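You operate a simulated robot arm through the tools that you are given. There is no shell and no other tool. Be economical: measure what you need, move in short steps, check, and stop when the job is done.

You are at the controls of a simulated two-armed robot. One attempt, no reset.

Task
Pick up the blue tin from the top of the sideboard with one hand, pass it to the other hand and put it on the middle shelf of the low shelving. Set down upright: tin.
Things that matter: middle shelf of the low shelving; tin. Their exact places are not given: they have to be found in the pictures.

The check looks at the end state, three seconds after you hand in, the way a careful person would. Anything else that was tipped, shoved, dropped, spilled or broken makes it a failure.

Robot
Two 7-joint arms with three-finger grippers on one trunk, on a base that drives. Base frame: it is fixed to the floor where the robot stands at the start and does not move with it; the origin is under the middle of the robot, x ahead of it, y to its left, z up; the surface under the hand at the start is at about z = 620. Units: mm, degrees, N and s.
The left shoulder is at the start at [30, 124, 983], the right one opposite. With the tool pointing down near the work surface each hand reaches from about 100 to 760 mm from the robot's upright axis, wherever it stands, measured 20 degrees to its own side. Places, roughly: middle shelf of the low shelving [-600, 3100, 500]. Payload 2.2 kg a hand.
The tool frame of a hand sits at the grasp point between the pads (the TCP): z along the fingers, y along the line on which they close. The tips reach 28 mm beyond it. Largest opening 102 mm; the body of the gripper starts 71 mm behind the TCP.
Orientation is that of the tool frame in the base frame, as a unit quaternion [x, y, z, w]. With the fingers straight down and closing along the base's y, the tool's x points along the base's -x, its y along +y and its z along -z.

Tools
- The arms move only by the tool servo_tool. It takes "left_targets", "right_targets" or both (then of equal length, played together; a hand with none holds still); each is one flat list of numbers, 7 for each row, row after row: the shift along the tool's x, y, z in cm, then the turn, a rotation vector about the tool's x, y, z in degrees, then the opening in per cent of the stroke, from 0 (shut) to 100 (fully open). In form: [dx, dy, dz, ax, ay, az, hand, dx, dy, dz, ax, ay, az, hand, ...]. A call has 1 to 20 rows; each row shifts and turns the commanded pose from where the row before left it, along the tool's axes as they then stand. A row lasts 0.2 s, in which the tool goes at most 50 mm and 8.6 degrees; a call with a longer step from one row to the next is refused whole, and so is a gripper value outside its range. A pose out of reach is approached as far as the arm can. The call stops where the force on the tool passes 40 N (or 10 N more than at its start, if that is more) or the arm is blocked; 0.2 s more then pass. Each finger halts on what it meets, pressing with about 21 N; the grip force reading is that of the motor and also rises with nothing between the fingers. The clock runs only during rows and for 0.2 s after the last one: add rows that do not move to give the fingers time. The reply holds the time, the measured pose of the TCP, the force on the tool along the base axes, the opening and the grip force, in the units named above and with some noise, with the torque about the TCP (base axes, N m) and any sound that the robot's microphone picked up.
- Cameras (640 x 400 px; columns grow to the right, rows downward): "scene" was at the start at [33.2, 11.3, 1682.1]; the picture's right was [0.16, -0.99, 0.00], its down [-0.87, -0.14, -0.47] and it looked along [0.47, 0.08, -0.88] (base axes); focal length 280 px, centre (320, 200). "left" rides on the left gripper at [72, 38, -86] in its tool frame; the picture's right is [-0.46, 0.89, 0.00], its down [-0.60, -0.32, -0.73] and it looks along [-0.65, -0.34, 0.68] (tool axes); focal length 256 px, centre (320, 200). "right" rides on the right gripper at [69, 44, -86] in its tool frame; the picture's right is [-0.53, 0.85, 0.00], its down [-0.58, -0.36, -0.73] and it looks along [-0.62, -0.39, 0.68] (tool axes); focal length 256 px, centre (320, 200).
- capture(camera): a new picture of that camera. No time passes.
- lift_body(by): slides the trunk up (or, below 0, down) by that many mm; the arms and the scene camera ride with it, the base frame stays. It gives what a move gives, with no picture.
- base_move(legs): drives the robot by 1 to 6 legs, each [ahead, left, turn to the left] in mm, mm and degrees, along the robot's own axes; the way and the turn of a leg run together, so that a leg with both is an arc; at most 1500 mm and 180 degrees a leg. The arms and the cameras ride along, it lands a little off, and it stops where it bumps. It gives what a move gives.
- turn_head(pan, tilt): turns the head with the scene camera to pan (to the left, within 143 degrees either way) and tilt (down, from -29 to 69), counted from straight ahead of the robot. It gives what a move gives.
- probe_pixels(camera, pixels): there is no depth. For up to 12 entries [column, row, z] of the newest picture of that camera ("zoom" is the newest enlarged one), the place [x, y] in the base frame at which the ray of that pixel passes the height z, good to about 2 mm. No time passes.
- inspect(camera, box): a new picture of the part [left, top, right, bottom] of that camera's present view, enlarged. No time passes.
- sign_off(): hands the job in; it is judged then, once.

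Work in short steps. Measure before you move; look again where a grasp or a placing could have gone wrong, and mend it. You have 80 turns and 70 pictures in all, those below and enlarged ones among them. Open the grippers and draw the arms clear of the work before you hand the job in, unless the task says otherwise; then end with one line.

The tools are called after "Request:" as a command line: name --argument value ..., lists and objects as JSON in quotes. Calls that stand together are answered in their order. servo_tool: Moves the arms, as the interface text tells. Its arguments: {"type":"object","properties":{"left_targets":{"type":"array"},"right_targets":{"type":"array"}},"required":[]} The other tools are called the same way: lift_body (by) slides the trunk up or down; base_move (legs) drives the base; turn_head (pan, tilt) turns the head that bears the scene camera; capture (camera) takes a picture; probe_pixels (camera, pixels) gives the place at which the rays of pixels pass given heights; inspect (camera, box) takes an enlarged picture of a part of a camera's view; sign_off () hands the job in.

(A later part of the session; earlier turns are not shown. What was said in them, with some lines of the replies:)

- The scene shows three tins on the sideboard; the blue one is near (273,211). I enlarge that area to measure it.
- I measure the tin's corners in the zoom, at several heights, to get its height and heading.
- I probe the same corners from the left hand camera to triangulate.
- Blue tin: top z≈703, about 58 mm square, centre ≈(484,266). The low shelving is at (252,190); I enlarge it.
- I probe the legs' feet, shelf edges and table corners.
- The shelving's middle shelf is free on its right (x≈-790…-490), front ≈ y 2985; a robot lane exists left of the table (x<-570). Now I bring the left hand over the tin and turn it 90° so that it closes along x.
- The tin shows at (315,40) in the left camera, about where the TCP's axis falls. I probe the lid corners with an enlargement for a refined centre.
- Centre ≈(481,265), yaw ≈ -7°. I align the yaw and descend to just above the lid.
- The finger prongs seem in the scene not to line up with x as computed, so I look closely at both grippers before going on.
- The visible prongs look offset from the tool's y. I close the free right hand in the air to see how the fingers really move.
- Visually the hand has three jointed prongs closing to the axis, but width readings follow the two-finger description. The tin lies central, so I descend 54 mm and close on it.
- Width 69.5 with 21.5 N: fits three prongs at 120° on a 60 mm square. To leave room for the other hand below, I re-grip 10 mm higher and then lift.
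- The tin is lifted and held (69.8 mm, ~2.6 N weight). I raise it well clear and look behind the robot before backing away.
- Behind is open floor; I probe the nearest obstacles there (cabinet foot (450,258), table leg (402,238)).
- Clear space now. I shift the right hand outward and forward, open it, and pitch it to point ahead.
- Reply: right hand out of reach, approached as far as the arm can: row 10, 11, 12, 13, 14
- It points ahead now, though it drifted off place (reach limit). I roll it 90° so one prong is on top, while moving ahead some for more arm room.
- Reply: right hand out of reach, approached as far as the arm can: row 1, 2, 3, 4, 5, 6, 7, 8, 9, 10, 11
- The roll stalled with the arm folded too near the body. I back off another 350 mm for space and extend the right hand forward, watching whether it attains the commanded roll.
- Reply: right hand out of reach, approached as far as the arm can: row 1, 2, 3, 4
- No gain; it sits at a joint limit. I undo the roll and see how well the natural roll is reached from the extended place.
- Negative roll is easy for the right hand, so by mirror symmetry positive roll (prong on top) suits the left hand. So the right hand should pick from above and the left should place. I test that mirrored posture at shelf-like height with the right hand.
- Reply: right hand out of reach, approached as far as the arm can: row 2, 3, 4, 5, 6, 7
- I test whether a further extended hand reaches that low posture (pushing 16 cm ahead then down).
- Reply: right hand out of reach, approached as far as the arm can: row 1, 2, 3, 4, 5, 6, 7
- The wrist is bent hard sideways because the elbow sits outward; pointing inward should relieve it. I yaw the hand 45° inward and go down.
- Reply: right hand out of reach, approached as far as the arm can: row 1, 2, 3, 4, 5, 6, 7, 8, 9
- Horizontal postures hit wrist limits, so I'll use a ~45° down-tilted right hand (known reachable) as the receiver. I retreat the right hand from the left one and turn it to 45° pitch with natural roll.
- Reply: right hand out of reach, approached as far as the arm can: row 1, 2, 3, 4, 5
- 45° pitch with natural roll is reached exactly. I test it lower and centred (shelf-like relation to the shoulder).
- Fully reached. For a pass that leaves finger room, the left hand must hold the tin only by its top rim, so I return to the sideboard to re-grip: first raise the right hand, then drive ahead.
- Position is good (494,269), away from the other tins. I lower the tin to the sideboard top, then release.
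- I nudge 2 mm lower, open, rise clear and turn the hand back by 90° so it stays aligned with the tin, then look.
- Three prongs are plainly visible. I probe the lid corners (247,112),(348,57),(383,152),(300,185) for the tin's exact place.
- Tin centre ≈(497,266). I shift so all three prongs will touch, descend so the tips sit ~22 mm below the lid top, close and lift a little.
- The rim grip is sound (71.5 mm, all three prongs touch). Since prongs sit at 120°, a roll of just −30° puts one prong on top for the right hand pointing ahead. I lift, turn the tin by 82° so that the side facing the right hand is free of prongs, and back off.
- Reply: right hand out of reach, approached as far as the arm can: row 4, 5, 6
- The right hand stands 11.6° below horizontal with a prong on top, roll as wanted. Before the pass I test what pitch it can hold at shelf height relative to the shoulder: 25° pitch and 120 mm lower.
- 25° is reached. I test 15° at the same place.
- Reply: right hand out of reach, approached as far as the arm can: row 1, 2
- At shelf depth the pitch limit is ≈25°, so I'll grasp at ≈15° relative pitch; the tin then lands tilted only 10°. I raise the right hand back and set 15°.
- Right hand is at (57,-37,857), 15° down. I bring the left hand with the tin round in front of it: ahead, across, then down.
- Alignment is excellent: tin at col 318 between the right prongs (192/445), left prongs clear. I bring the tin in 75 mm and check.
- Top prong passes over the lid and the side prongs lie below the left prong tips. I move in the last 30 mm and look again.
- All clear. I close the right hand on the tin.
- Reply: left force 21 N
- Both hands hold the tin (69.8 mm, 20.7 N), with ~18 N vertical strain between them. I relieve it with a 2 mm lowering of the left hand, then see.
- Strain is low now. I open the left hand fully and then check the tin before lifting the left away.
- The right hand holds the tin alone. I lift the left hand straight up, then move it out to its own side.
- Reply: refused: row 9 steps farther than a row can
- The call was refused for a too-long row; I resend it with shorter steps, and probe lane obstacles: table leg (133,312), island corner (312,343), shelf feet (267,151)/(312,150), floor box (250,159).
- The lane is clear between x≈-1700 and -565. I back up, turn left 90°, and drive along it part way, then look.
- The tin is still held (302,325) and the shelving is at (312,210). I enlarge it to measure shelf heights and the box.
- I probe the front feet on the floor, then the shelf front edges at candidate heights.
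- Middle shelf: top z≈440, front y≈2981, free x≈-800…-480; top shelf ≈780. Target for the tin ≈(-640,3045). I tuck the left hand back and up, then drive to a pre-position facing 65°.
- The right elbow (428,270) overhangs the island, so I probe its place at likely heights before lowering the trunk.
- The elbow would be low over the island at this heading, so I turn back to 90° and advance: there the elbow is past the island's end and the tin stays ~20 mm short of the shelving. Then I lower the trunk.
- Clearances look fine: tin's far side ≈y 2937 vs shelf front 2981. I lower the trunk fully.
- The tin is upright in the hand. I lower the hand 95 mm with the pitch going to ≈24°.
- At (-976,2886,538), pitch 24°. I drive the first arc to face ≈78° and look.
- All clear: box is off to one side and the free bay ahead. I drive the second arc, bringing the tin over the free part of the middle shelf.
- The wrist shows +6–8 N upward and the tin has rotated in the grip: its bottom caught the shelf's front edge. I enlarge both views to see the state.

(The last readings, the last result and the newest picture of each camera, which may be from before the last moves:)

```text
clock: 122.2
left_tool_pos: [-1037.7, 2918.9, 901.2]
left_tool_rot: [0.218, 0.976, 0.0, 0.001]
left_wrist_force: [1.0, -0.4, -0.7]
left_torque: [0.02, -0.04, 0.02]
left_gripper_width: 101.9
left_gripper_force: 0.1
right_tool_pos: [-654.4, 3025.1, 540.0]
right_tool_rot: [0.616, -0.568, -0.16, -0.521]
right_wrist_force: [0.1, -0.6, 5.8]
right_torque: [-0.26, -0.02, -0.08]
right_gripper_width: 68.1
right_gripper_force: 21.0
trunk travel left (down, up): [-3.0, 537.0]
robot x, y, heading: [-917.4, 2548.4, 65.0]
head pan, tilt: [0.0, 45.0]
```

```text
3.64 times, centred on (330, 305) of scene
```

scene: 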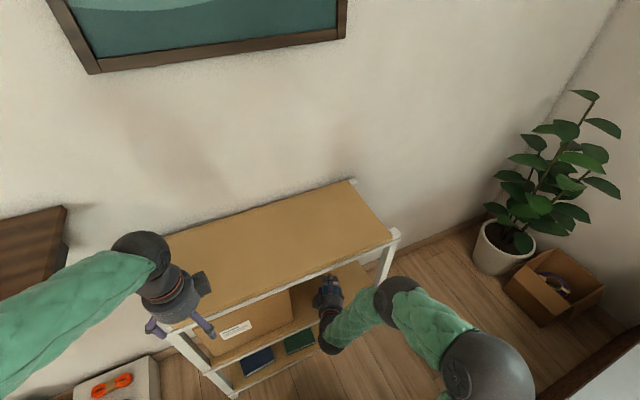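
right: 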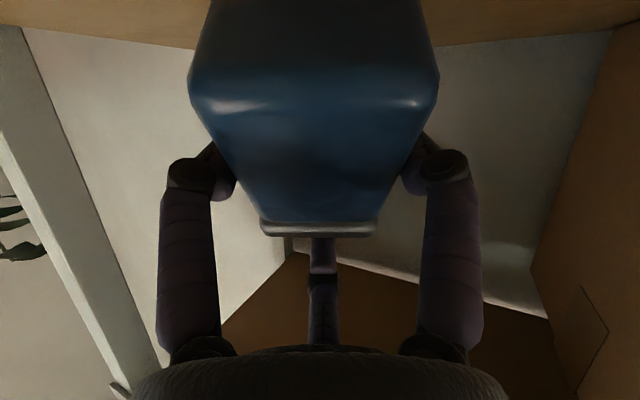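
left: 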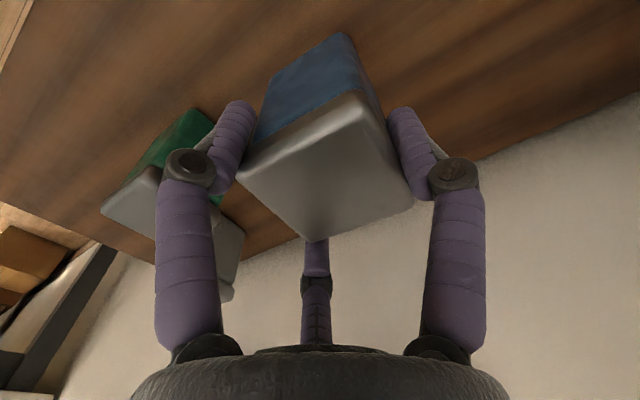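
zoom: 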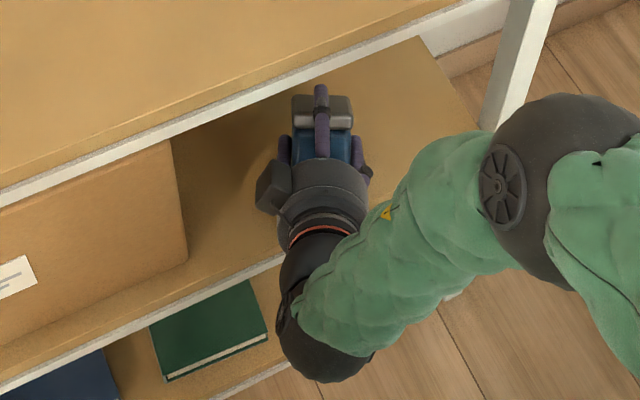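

The tin now leans ~40° forward (bottom dragged back), its far bottom edge at z≈460, so the shelf surface is ≈460. I lift 12 mm and advance 45 mm, so that I can then press down and draw back to swing the tin's bottom forward again.

Request:
servo_tool --right_targets '[-0.48, -0.28, -0.25, 0, 0, 0, 35, -0.48, -0.28, -0.25, 0, 0, 0, 35, 0, 0, 0, 0, 0, 0, 35]'

Request:
base_move --legs '[[45, 0, 0]]'

Request:
capture --camera "right"

```text
clock: 123.0
left_tool_pos: [-1037.4, 2919.0, 902.5]
left_tool_rot: [0.218, 0.976, -0.001, 0.0]
left_wrist_force: [-0.8, 0.1, -0.6]
left_torque: [0.0, 0.0, 0.0]
left_gripper_width: 101.9
left_gripper_force: 0.1
right_tool_pos: [-655.2, 3024.4, 551.9]
right_tool_rot: [0.617, -0.569, -0.161, -0.52]
right_wrist_force: [0.1, 0.0, -1.8]
right_torque: [0.03, 0.03, -0.01]
right_gripper_width: 68.1
right_gripper_force: 20.8
trunk travel left (down, up): [-3.0, 537.0]
robot x, y, heading: [-919.4, 2547.6, 64.9]
head pan, tilt: [0.0, 45.0]
```

```text
clock: 123.9
left_tool_pos: [-1017.5, 2959.6, 902.4]
left_tool_rot: [0.217, 0.976, 0.0, -0.001]
left_wrist_force: [1.0, -0.7, 0.2]
left_torque: [-0.03, 0.03, 0.02]
left_gripper_width: 102.0
left_gripper_force: 0.1
right_tool_pos: [-637.0, 3066.9, 550.8]
right_tool_rot: [0.617, -0.568, -0.16, -0.52]
right_wrist_force: [-0.8, 0.4, -0.4]
right_torque: [0.02, 0.0, -0.01]
right_gripper_width: 68.1
right_gripper_force: 20.3
trunk travel left (down, up): [-3.0, 537.0]
robot x, y, heading: [-897.0, 2589.2, 65.5]
head pan, tilt: [0.0, 45.0]
```

```text
13 pictures are left
```

right: 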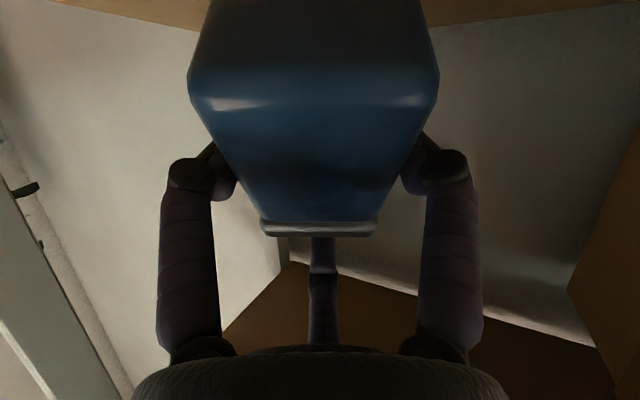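

Free of contact now. I lower to contact, then press down 20 mm while drawing back 25 mm to swing the tin upright.

Request:
servo_tool --right_targets '[0.44, 0.25, 0.22, 0, 0, 0, 35, 0.44, 0.25, 0.22, 0, 0, 0, 35, 0.49, 0.284, -0.294, 0, 0, 0, 35, 0.49, 0.284, -0.294, 0, 0, 0, 35, 0.49, 0.284, -0.294, 0, 0, 0, 35, 0.49, 0.284, -0.294, 0, 0, 0, 35, 0.49, 0.284, -0.294, 0, 0, 0, 35]'

Request:
capture --camera "right"

```text
clock: 125.1
left_tool_pos: [-1019.3, 2958.7, 901.1]
left_tool_rot: [0.219, 0.976, 0.0, 0.0]
left_wrist_force: [0.2, 0.1, -0.1]
left_torque: [-0.03, 0.04, 0.01]
left_gripper_width: 101.9
left_gripper_force: 0.1
right_tool_pos: [-640.0, 3061.3, 538.9]
right_tool_rot: [0.611, -0.563, -0.164, -0.531]
right_wrist_force: [-2.6, -0.2, 11.7]
right_torque: [-0.31, -0.04, -0.09]
right_gripper_width: 68.5
right_gripper_force: 21.4
trunk travel left (down, up): [-3.0, 537.0]
robot x, y, heading: [-898.7, 2589.7, 65.2]
head pan, tilt: [0.0, 45.0]
stopped in row 6 (right hand): the force on the tool passed its limit at 44 N (the readings are from after the stop); the commanded pose is now the measured one
```

```text
12 pictures are left
```

right: 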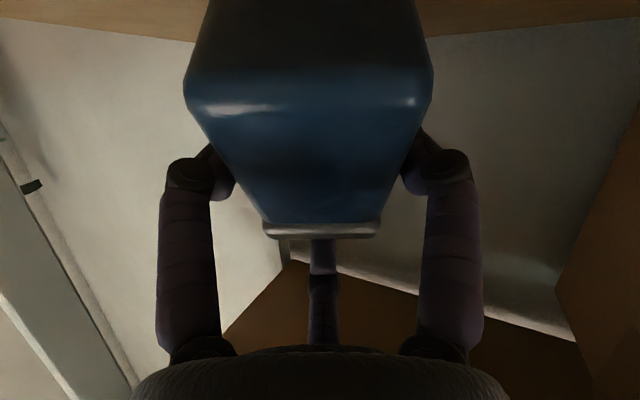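

Pressing alone stalled near dead centre (force 44 N, tilt unchanged). With contact at ~12 N, I now draw the hand straight back 35 mm so shelf friction swings the bottom forward.

Request:
servo_tool --right_targets '[0.16, 0.09, -0.46, 0, 0, 0, 35, 0.16, 0.09, -0.46, 0, 0, 0, 35, 0.2, 0.115, -0.44, 0, 0, 0, 35, 0.24, 0.14, -0.42, 0, 0, 0, 35, 0.24, 0.14, -0.42, 0, 0, 0, 35, 0.24, 0.14, -0.42, 0, 0, 0, 35, 0.24, 0.14, -0.42, 0, 0, 0, 35]'

Request:
capture --camera "right"

```text
clock: 126.5
left_tool_pos: [-1018.8, 2960.1, 901.7]
left_tool_rot: [0.218, 0.976, 0.0, 0.0]
left_wrist_force: [0.1, 0.1, 0.8]
left_torque: [0.0, -0.01, 0.0]
left_gripper_width: 102.0
left_gripper_force: 0.0
right_tool_pos: [-650.5, 3038.5, 538.8]
right_tool_rot: [0.607, -0.562, -0.166, -0.537]
right_wrist_force: [-0.6, -2.1, 12.9]
right_torque: [-0.33, 0.03, 0.0]
right_gripper_width: 68.8
right_gripper_force: 20.7
trunk travel left (down, up): [-3.0, 537.0]
robot x, y, heading: [-895.1, 2586.2, 65.4]
head pan, tilt: [0.0, 45.0]
stopped in row 7 (right hand): the force on the tool passed its limit at 41 N (the readings are from after the stop); the commanded pose is now the measured one
```

```text
11 pictures are left
```

right: 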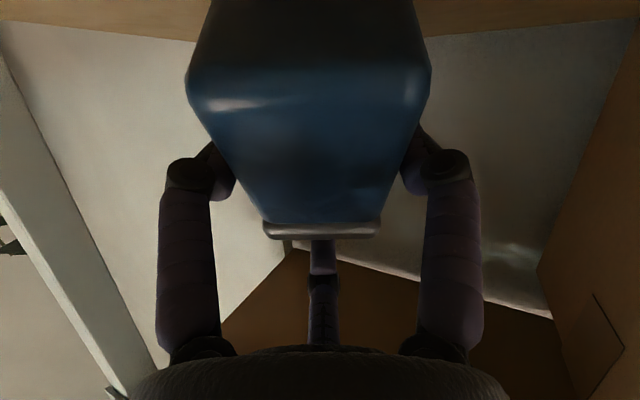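

The tin drags without turning; the top prong locks it. Its lean is ≈35° now, at the verge of settling back by itself, so I try pitching the hand up 8° about the contact edge to bring it clearly inside the stable side.

Request:
servo_tool --right_targets '[0.17, 0.1, -0.36, 1.35, -2.3, 0, 35, 0.17, 0.1, -0.36, 1.35, -2.3, 0, 35, 0.17, 0.1, -0.36, 1.35, -2.3, 0, 35, 0, 0, 0, 0, 0, 0, 35]'

```text
clock: 127.5
left_tool_pos: [-1018.2, 2959.8, 901.7]
left_tool_rot: [0.218, 0.976, 0.0, 0.0]
left_wrist_force: [-0.8, 0.2, -0.9]
left_torque: [0.0, 0.0, 0.0]
left_gripper_width: 102.0
left_gripper_force: 0.1
right_tool_pos: [-650.3, 3038.3, 539.0]
right_tool_rot: [0.607, -0.562, -0.165, -0.537]
right_wrist_force: [-0.3, 3.8, 19.9]
right_torque: [0.05, -0.04, -0.01]
right_gripper_width: 68.1
right_gripper_force: 21.1
right hand out of reach, approached as far as the arm can: row 1, 2, 3
trunk travel left (down, up): [-3.0, 537.0]
robot x, y, heading: [-902.7, 2589.5, 65.3]
head pan, tilt: [0.0, 45.0]
```

Out of reach there because the arm is retracted. I lift 8 mm, extend the hand 70 mm further in, and try the pitch-up again.

Request:
servo_tool --right_targets '[-0.64, -0.37, -0.29, 0, 0, 0, 35, -0.73, -0.42, 2.14, 0, 0, 0, 35, -0.73, -0.42, 2.14, 0, 0, 0, 35, -0.73, -0.42, 2.14, 0, 0, 0, 35, 0, 0, 0, 2, -3.46, 0, 35, 0, 0, 0, 2, -3.46, 0, 35, 0, 0, 0, 0, 0, 0, 35]'

```text
clock: 129.1
left_tool_pos: [-1018.2, 2960.6, 901.6]
left_tool_rot: [0.218, 0.976, -0.001, 0.0]
left_wrist_force: [0.2, 0.4, 1.2]
left_torque: [0.01, -0.01, 0.02]
left_gripper_width: 101.9
left_gripper_force: 0.1
right_tool_pos: [-632.4, 3103.1, 552.9]
right_tool_rot: [0.583, -0.543, -0.174, -0.579]
right_wrist_force: [0.0, 0.0, -1.6]
right_torque: [-0.01, 0.0, 0.0]
right_gripper_width: 68.1
right_gripper_force: 21.3
right hand out of reach, approached as far as the arm can: row 5, 6
trunk travel left (down, up): [-3.0, 537.0]
robot x, y, heading: [-897.8, 2593.7, 65.5]
head pan, tilt: [0.0, 45.0]
```

Extension helped: pitch is now 15.7° (lean ≈30°). I back the base 70 mm and extend the arm further to gain still more pitch.

Request:
base_move --legs '[[-70, 0, 0]]'

Request:
servo_tool --right_targets '[-0.56, -0.32, 2.31, 0, 0, 0, 35, -0.56, -0.32, 2.31, 0, 0, 0, 35, -0.56, -0.32, 2.31, 0, 0, 0, 35, 0, 0, 0, 2, -3.46, 0, 35, 0, 0, 0, 2, -3.46, 0, 35, 0, 0, 0, 2, -3.46, 0, 35, 0, 0, 0, 0, 0, 0, 35]'

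Request:
capture --camera "right"

```text
clock: 130.1
left_tool_pos: [-1047.3, 2897.3, 902.0]
left_tool_rot: [0.218, 0.976, 0.0, 0.0]
left_wrist_force: [-0.2, -0.3, -0.6]
left_torque: [0.01, 0.0, 0.01]
left_gripper_width: 101.9
left_gripper_force: 0.1
right_tool_pos: [-661.0, 3042.6, 554.5]
right_tool_rot: [0.584, -0.542, -0.175, -0.579]
right_wrist_force: [-1.1, 0.5, -1.5]
right_torque: [0.03, -0.01, 0.0]
right_gripper_width: 68.0
right_gripper_force: 21.0
trunk travel left (down, up): [-3.0, 537.0]
robot x, y, heading: [-924.8, 2527.5, 65.4]
head pan, tilt: [0.0, 45.0]
```

```text
clock: 131.7
left_tool_pos: [-1048.0, 2897.3, 902.2]
left_tool_rot: [0.218, 0.976, -0.001, 0.0]
left_wrist_force: [-0.5, 0.1, 0.4]
left_torque: [0.0, 0.03, -0.04]
left_gripper_width: 101.9
left_gripper_force: 0.1
right_tool_pos: [-665.5, 3123.8, 567.9]
right_tool_rot: [-0.532, 0.501, 0.192, 0.655]
right_wrist_force: [-0.1, 0.3, -1.3]
right_torque: [-0.02, 0.0, 0.02]
right_gripper_width: 67.8
right_gripper_force: 21.3
right hand out of reach, approached as far as the arm can: row 4, 5, 6
trunk travel left (down, up): [-3.0, 537.0]
robot x, y, heading: [-929.3, 2528.8, 65.2]
head pan, tilt: [0.0, 45.0]
```

```text
10 pictures are left
```

right: 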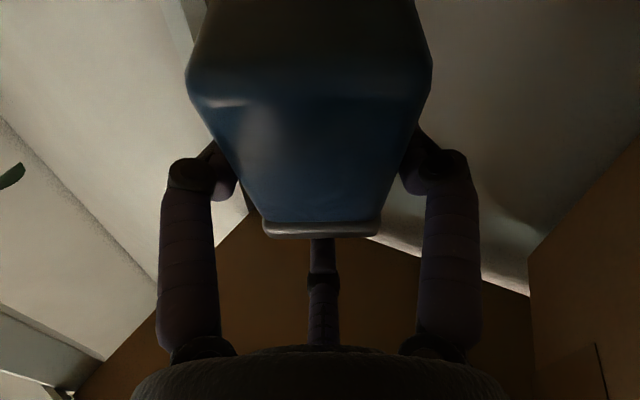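

Pitch is now just 4° (lean ≈18°). The wrist camera hangs low, so before lowering I draw the base back 76 mm and 40 mm right, leaving the camera outside the shelf edge.

Request:
base_move --legs '[[-76, -40, 0]]'

Request:
capture --camera "scene"

```text
clock: 132.8
left_tool_pos: [-1043.5, 2812.7, 902.3]
left_tool_rot: [0.217, 0.976, 0.0, 0.0]
left_wrist_force: [-0.5, 0.8, -0.3]
left_torque: [0.01, -0.07, -0.01]
left_gripper_width: 102.1
left_gripper_force: 0.0
right_tool_pos: [-661.3, 3039.0, 568.2]
right_tool_rot: [-0.532, 0.501, 0.193, 0.654]
right_wrist_force: [0.8, -0.2, -0.8]
right_torque: [0.03, 0.01, 0.02]
right_gripper_width: 67.8
right_gripper_force: 20.7
trunk travel left (down, up): [-3.0, 537.0]
robot x, y, heading: [-921.4, 2443.9, 65.4]
head pan, tilt: [0.0, 45.0]
```

```text
9 pictures are left
```

scene: 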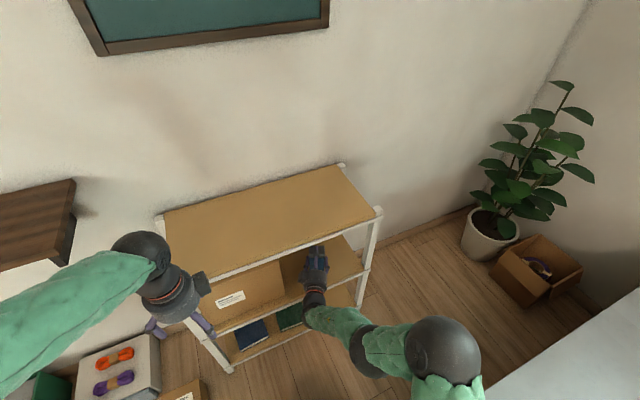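

The hand is in the free bay. I lower gently ~30 mm toward contact, allowing 4° of pitch.

Request:
servo_tool --right_targets '[0.52, 0.3, 0.04, -0.4, 0.69, 0, 35, 0.52, 0.3, 0.04, -0.4, 0.69, 0, 35, 0.52, 0.3, 0.05, -0.4, 0.69, 0, 35, 0.52, 0.3, 0.05, -0.4, 0.69, 0, 35, 0.43, 0.25, 0.05, -0.4, 0.69, 0, 35, 0, 0, 0, 0, 0, 0, 35]'

Request:
capture --camera "right"

```text
clock: 134.2
left_tool_pos: [-1042.6, 2812.8, 901.9]
left_tool_rot: [0.217, 0.976, -0.001, 0.0]
left_wrist_force: [0.1, -0.3, -0.1]
left_torque: [0.03, 0.0, 0.01]
left_gripper_width: 101.9
left_gripper_force: 0.1
right_tool_pos: [-661.7, 3039.9, 541.1]
right_tool_rot: [-0.547, 0.517, 0.186, 0.631]
right_wrist_force: [1.0, -0.2, 6.2]
right_torque: [0.11, 0.12, 0.02]
right_gripper_width: 67.9
right_gripper_force: 21.0
trunk travel left (down, up): [-3.0, 537.0]
robot x, y, heading: [-923.6, 2441.7, 65.1]
head pan, tilt: [0.0, 45.0]
```

```text
8 pictures are left
```

right: 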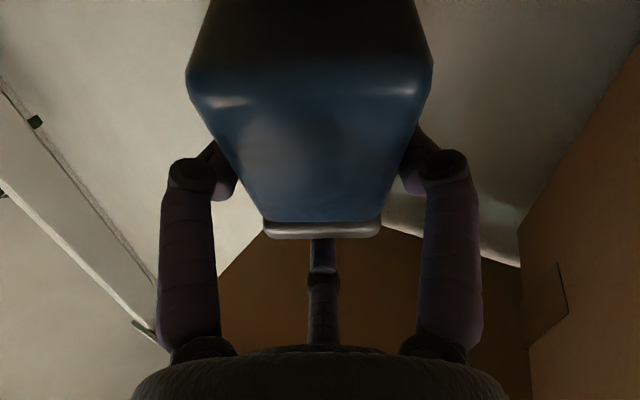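

Contact made (6.2 N at z 541, pitch 7.6°), lean ≈20°, well inside the stable side. I open slowly so the tin rocks down onto its base.

Request:
servo_tool --right_targets '[0, 0, 0, 0, 0, 0, 67, 0, 0, 0, 0, 0, 0, 68, 0, 0, 0, 0, 0, 0, 69, 0, 0, 0, 0, 0, 0, 70, 0, 0, 0, 0, 0, 0, 71, 0, 0, 0, 0, 0, 0, 72, 0, 0, 0, 0, 0, 0, 74, 0, 0, 0, 0, 0, 0, 76, 0, 0, 0, 0, 0, 0, 80, 0, 0, 0, 0, 0, 0, 90, 0, 0, 0, 0, 0, 0, 100, 0, 0, 0, 0, 0, 0, 100, 0, 0, 0, 0, 0, 0, 100]'

Request:
capture --camera "right"

```text
clock: 137.0
left_tool_pos: [-1042.8, 2813.2, 901.5]
left_tool_rot: [0.217, 0.976, 0.0, 0.001]
left_wrist_force: [0.3, -0.4, 0.3]
left_torque: [0.0, 0.0, 0.01]
left_gripper_width: 102.2
left_gripper_force: 0.1
right_tool_pos: [-661.8, 3038.7, 539.0]
right_tool_rot: [-0.549, 0.517, 0.185, 0.63]
right_wrist_force: [0.6, 0.0, -0.5]
right_torque: [0.02, -0.01, 0.02]
right_gripper_width: 102.1
right_gripper_force: 0.0
trunk travel left (down, up): [-3.0, 537.0]
robot x, y, heading: [-920.0, 2441.5, 65.3]
head pan, tilt: [0.0, 45.0]
```

```text
7 pictures are left
```

right: 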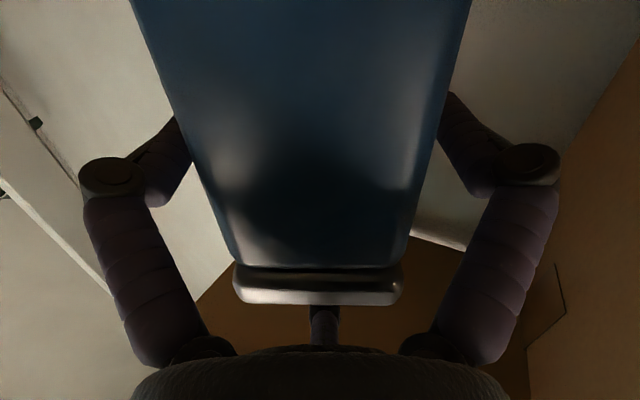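

The tin has rocked upright: lid edge level at rows 265–305, centred between the open prongs. I back the base straight out along the hand's own direction.

Request:
base_move --legs '[[-160, 6, 0]]'

Request:
capture --camera "right"

Request:
inspect --camera "scene" --box '[260, 170, 400, 300]'

```text
clock: 138.4
left_tool_pos: [-1115.4, 2670.2, 901.7]
left_tool_rot: [0.218, 0.976, 0.0, 0.001]
left_wrist_force: [-0.3, 0.4, 0.8]
left_torque: [0.01, -0.02, 0.04]
left_gripper_width: 102.1
left_gripper_force: 0.0
right_tool_pos: [-735.4, 2895.6, 539.5]
right_tool_rot: [-0.549, 0.517, 0.185, 0.63]
right_wrist_force: [-0.5, -0.3, 0.0]
right_torque: [0.0, 0.0, 0.01]
right_gripper_width: 102.0
right_gripper_force: 0.0
trunk travel left (down, up): [-3.0, 537.0]
robot x, y, heading: [-994.0, 2302.5, 65.4]
head pan, tilt: [0.0, 45.0]
```

```text
6 pictures are left
```

right: 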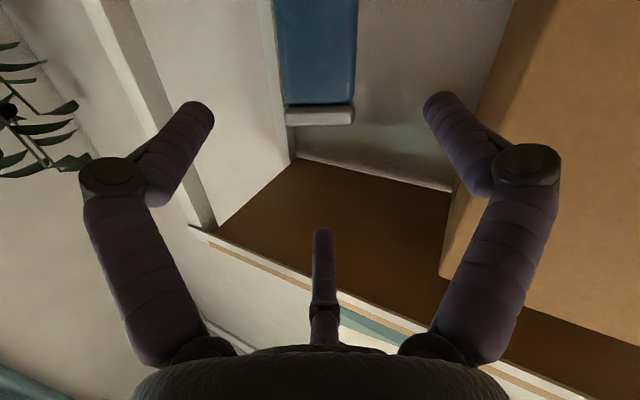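

```text
3.08 times, centred on (330, 235) of scene
```

zoom: 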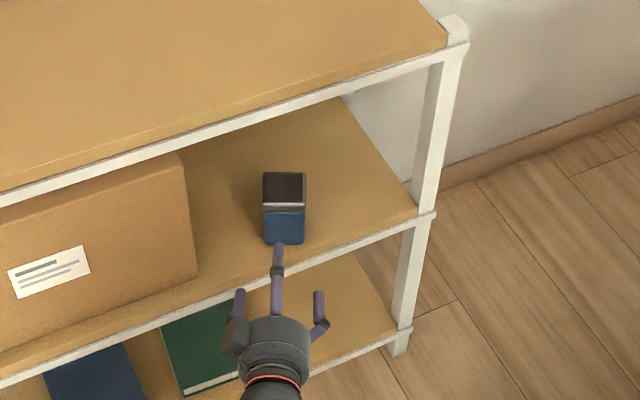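

The tin stands upright on the middle shelf, just right of the box, wholly on the board. Both hands are open and clear, so I hand in.

Request:
sign_off

```text
The job is handed in.
```

The blue tin is standing upright on the middle shelf of the low shelving. The left hand picked it up and passed it to the right hand, which set it down. The tin's bottom caught the shelf edge on the way in and tilted it in the grip, but it rocked flat on release. The last pictures show it fully on the shelf, and both hands were open and clear when I handed in.
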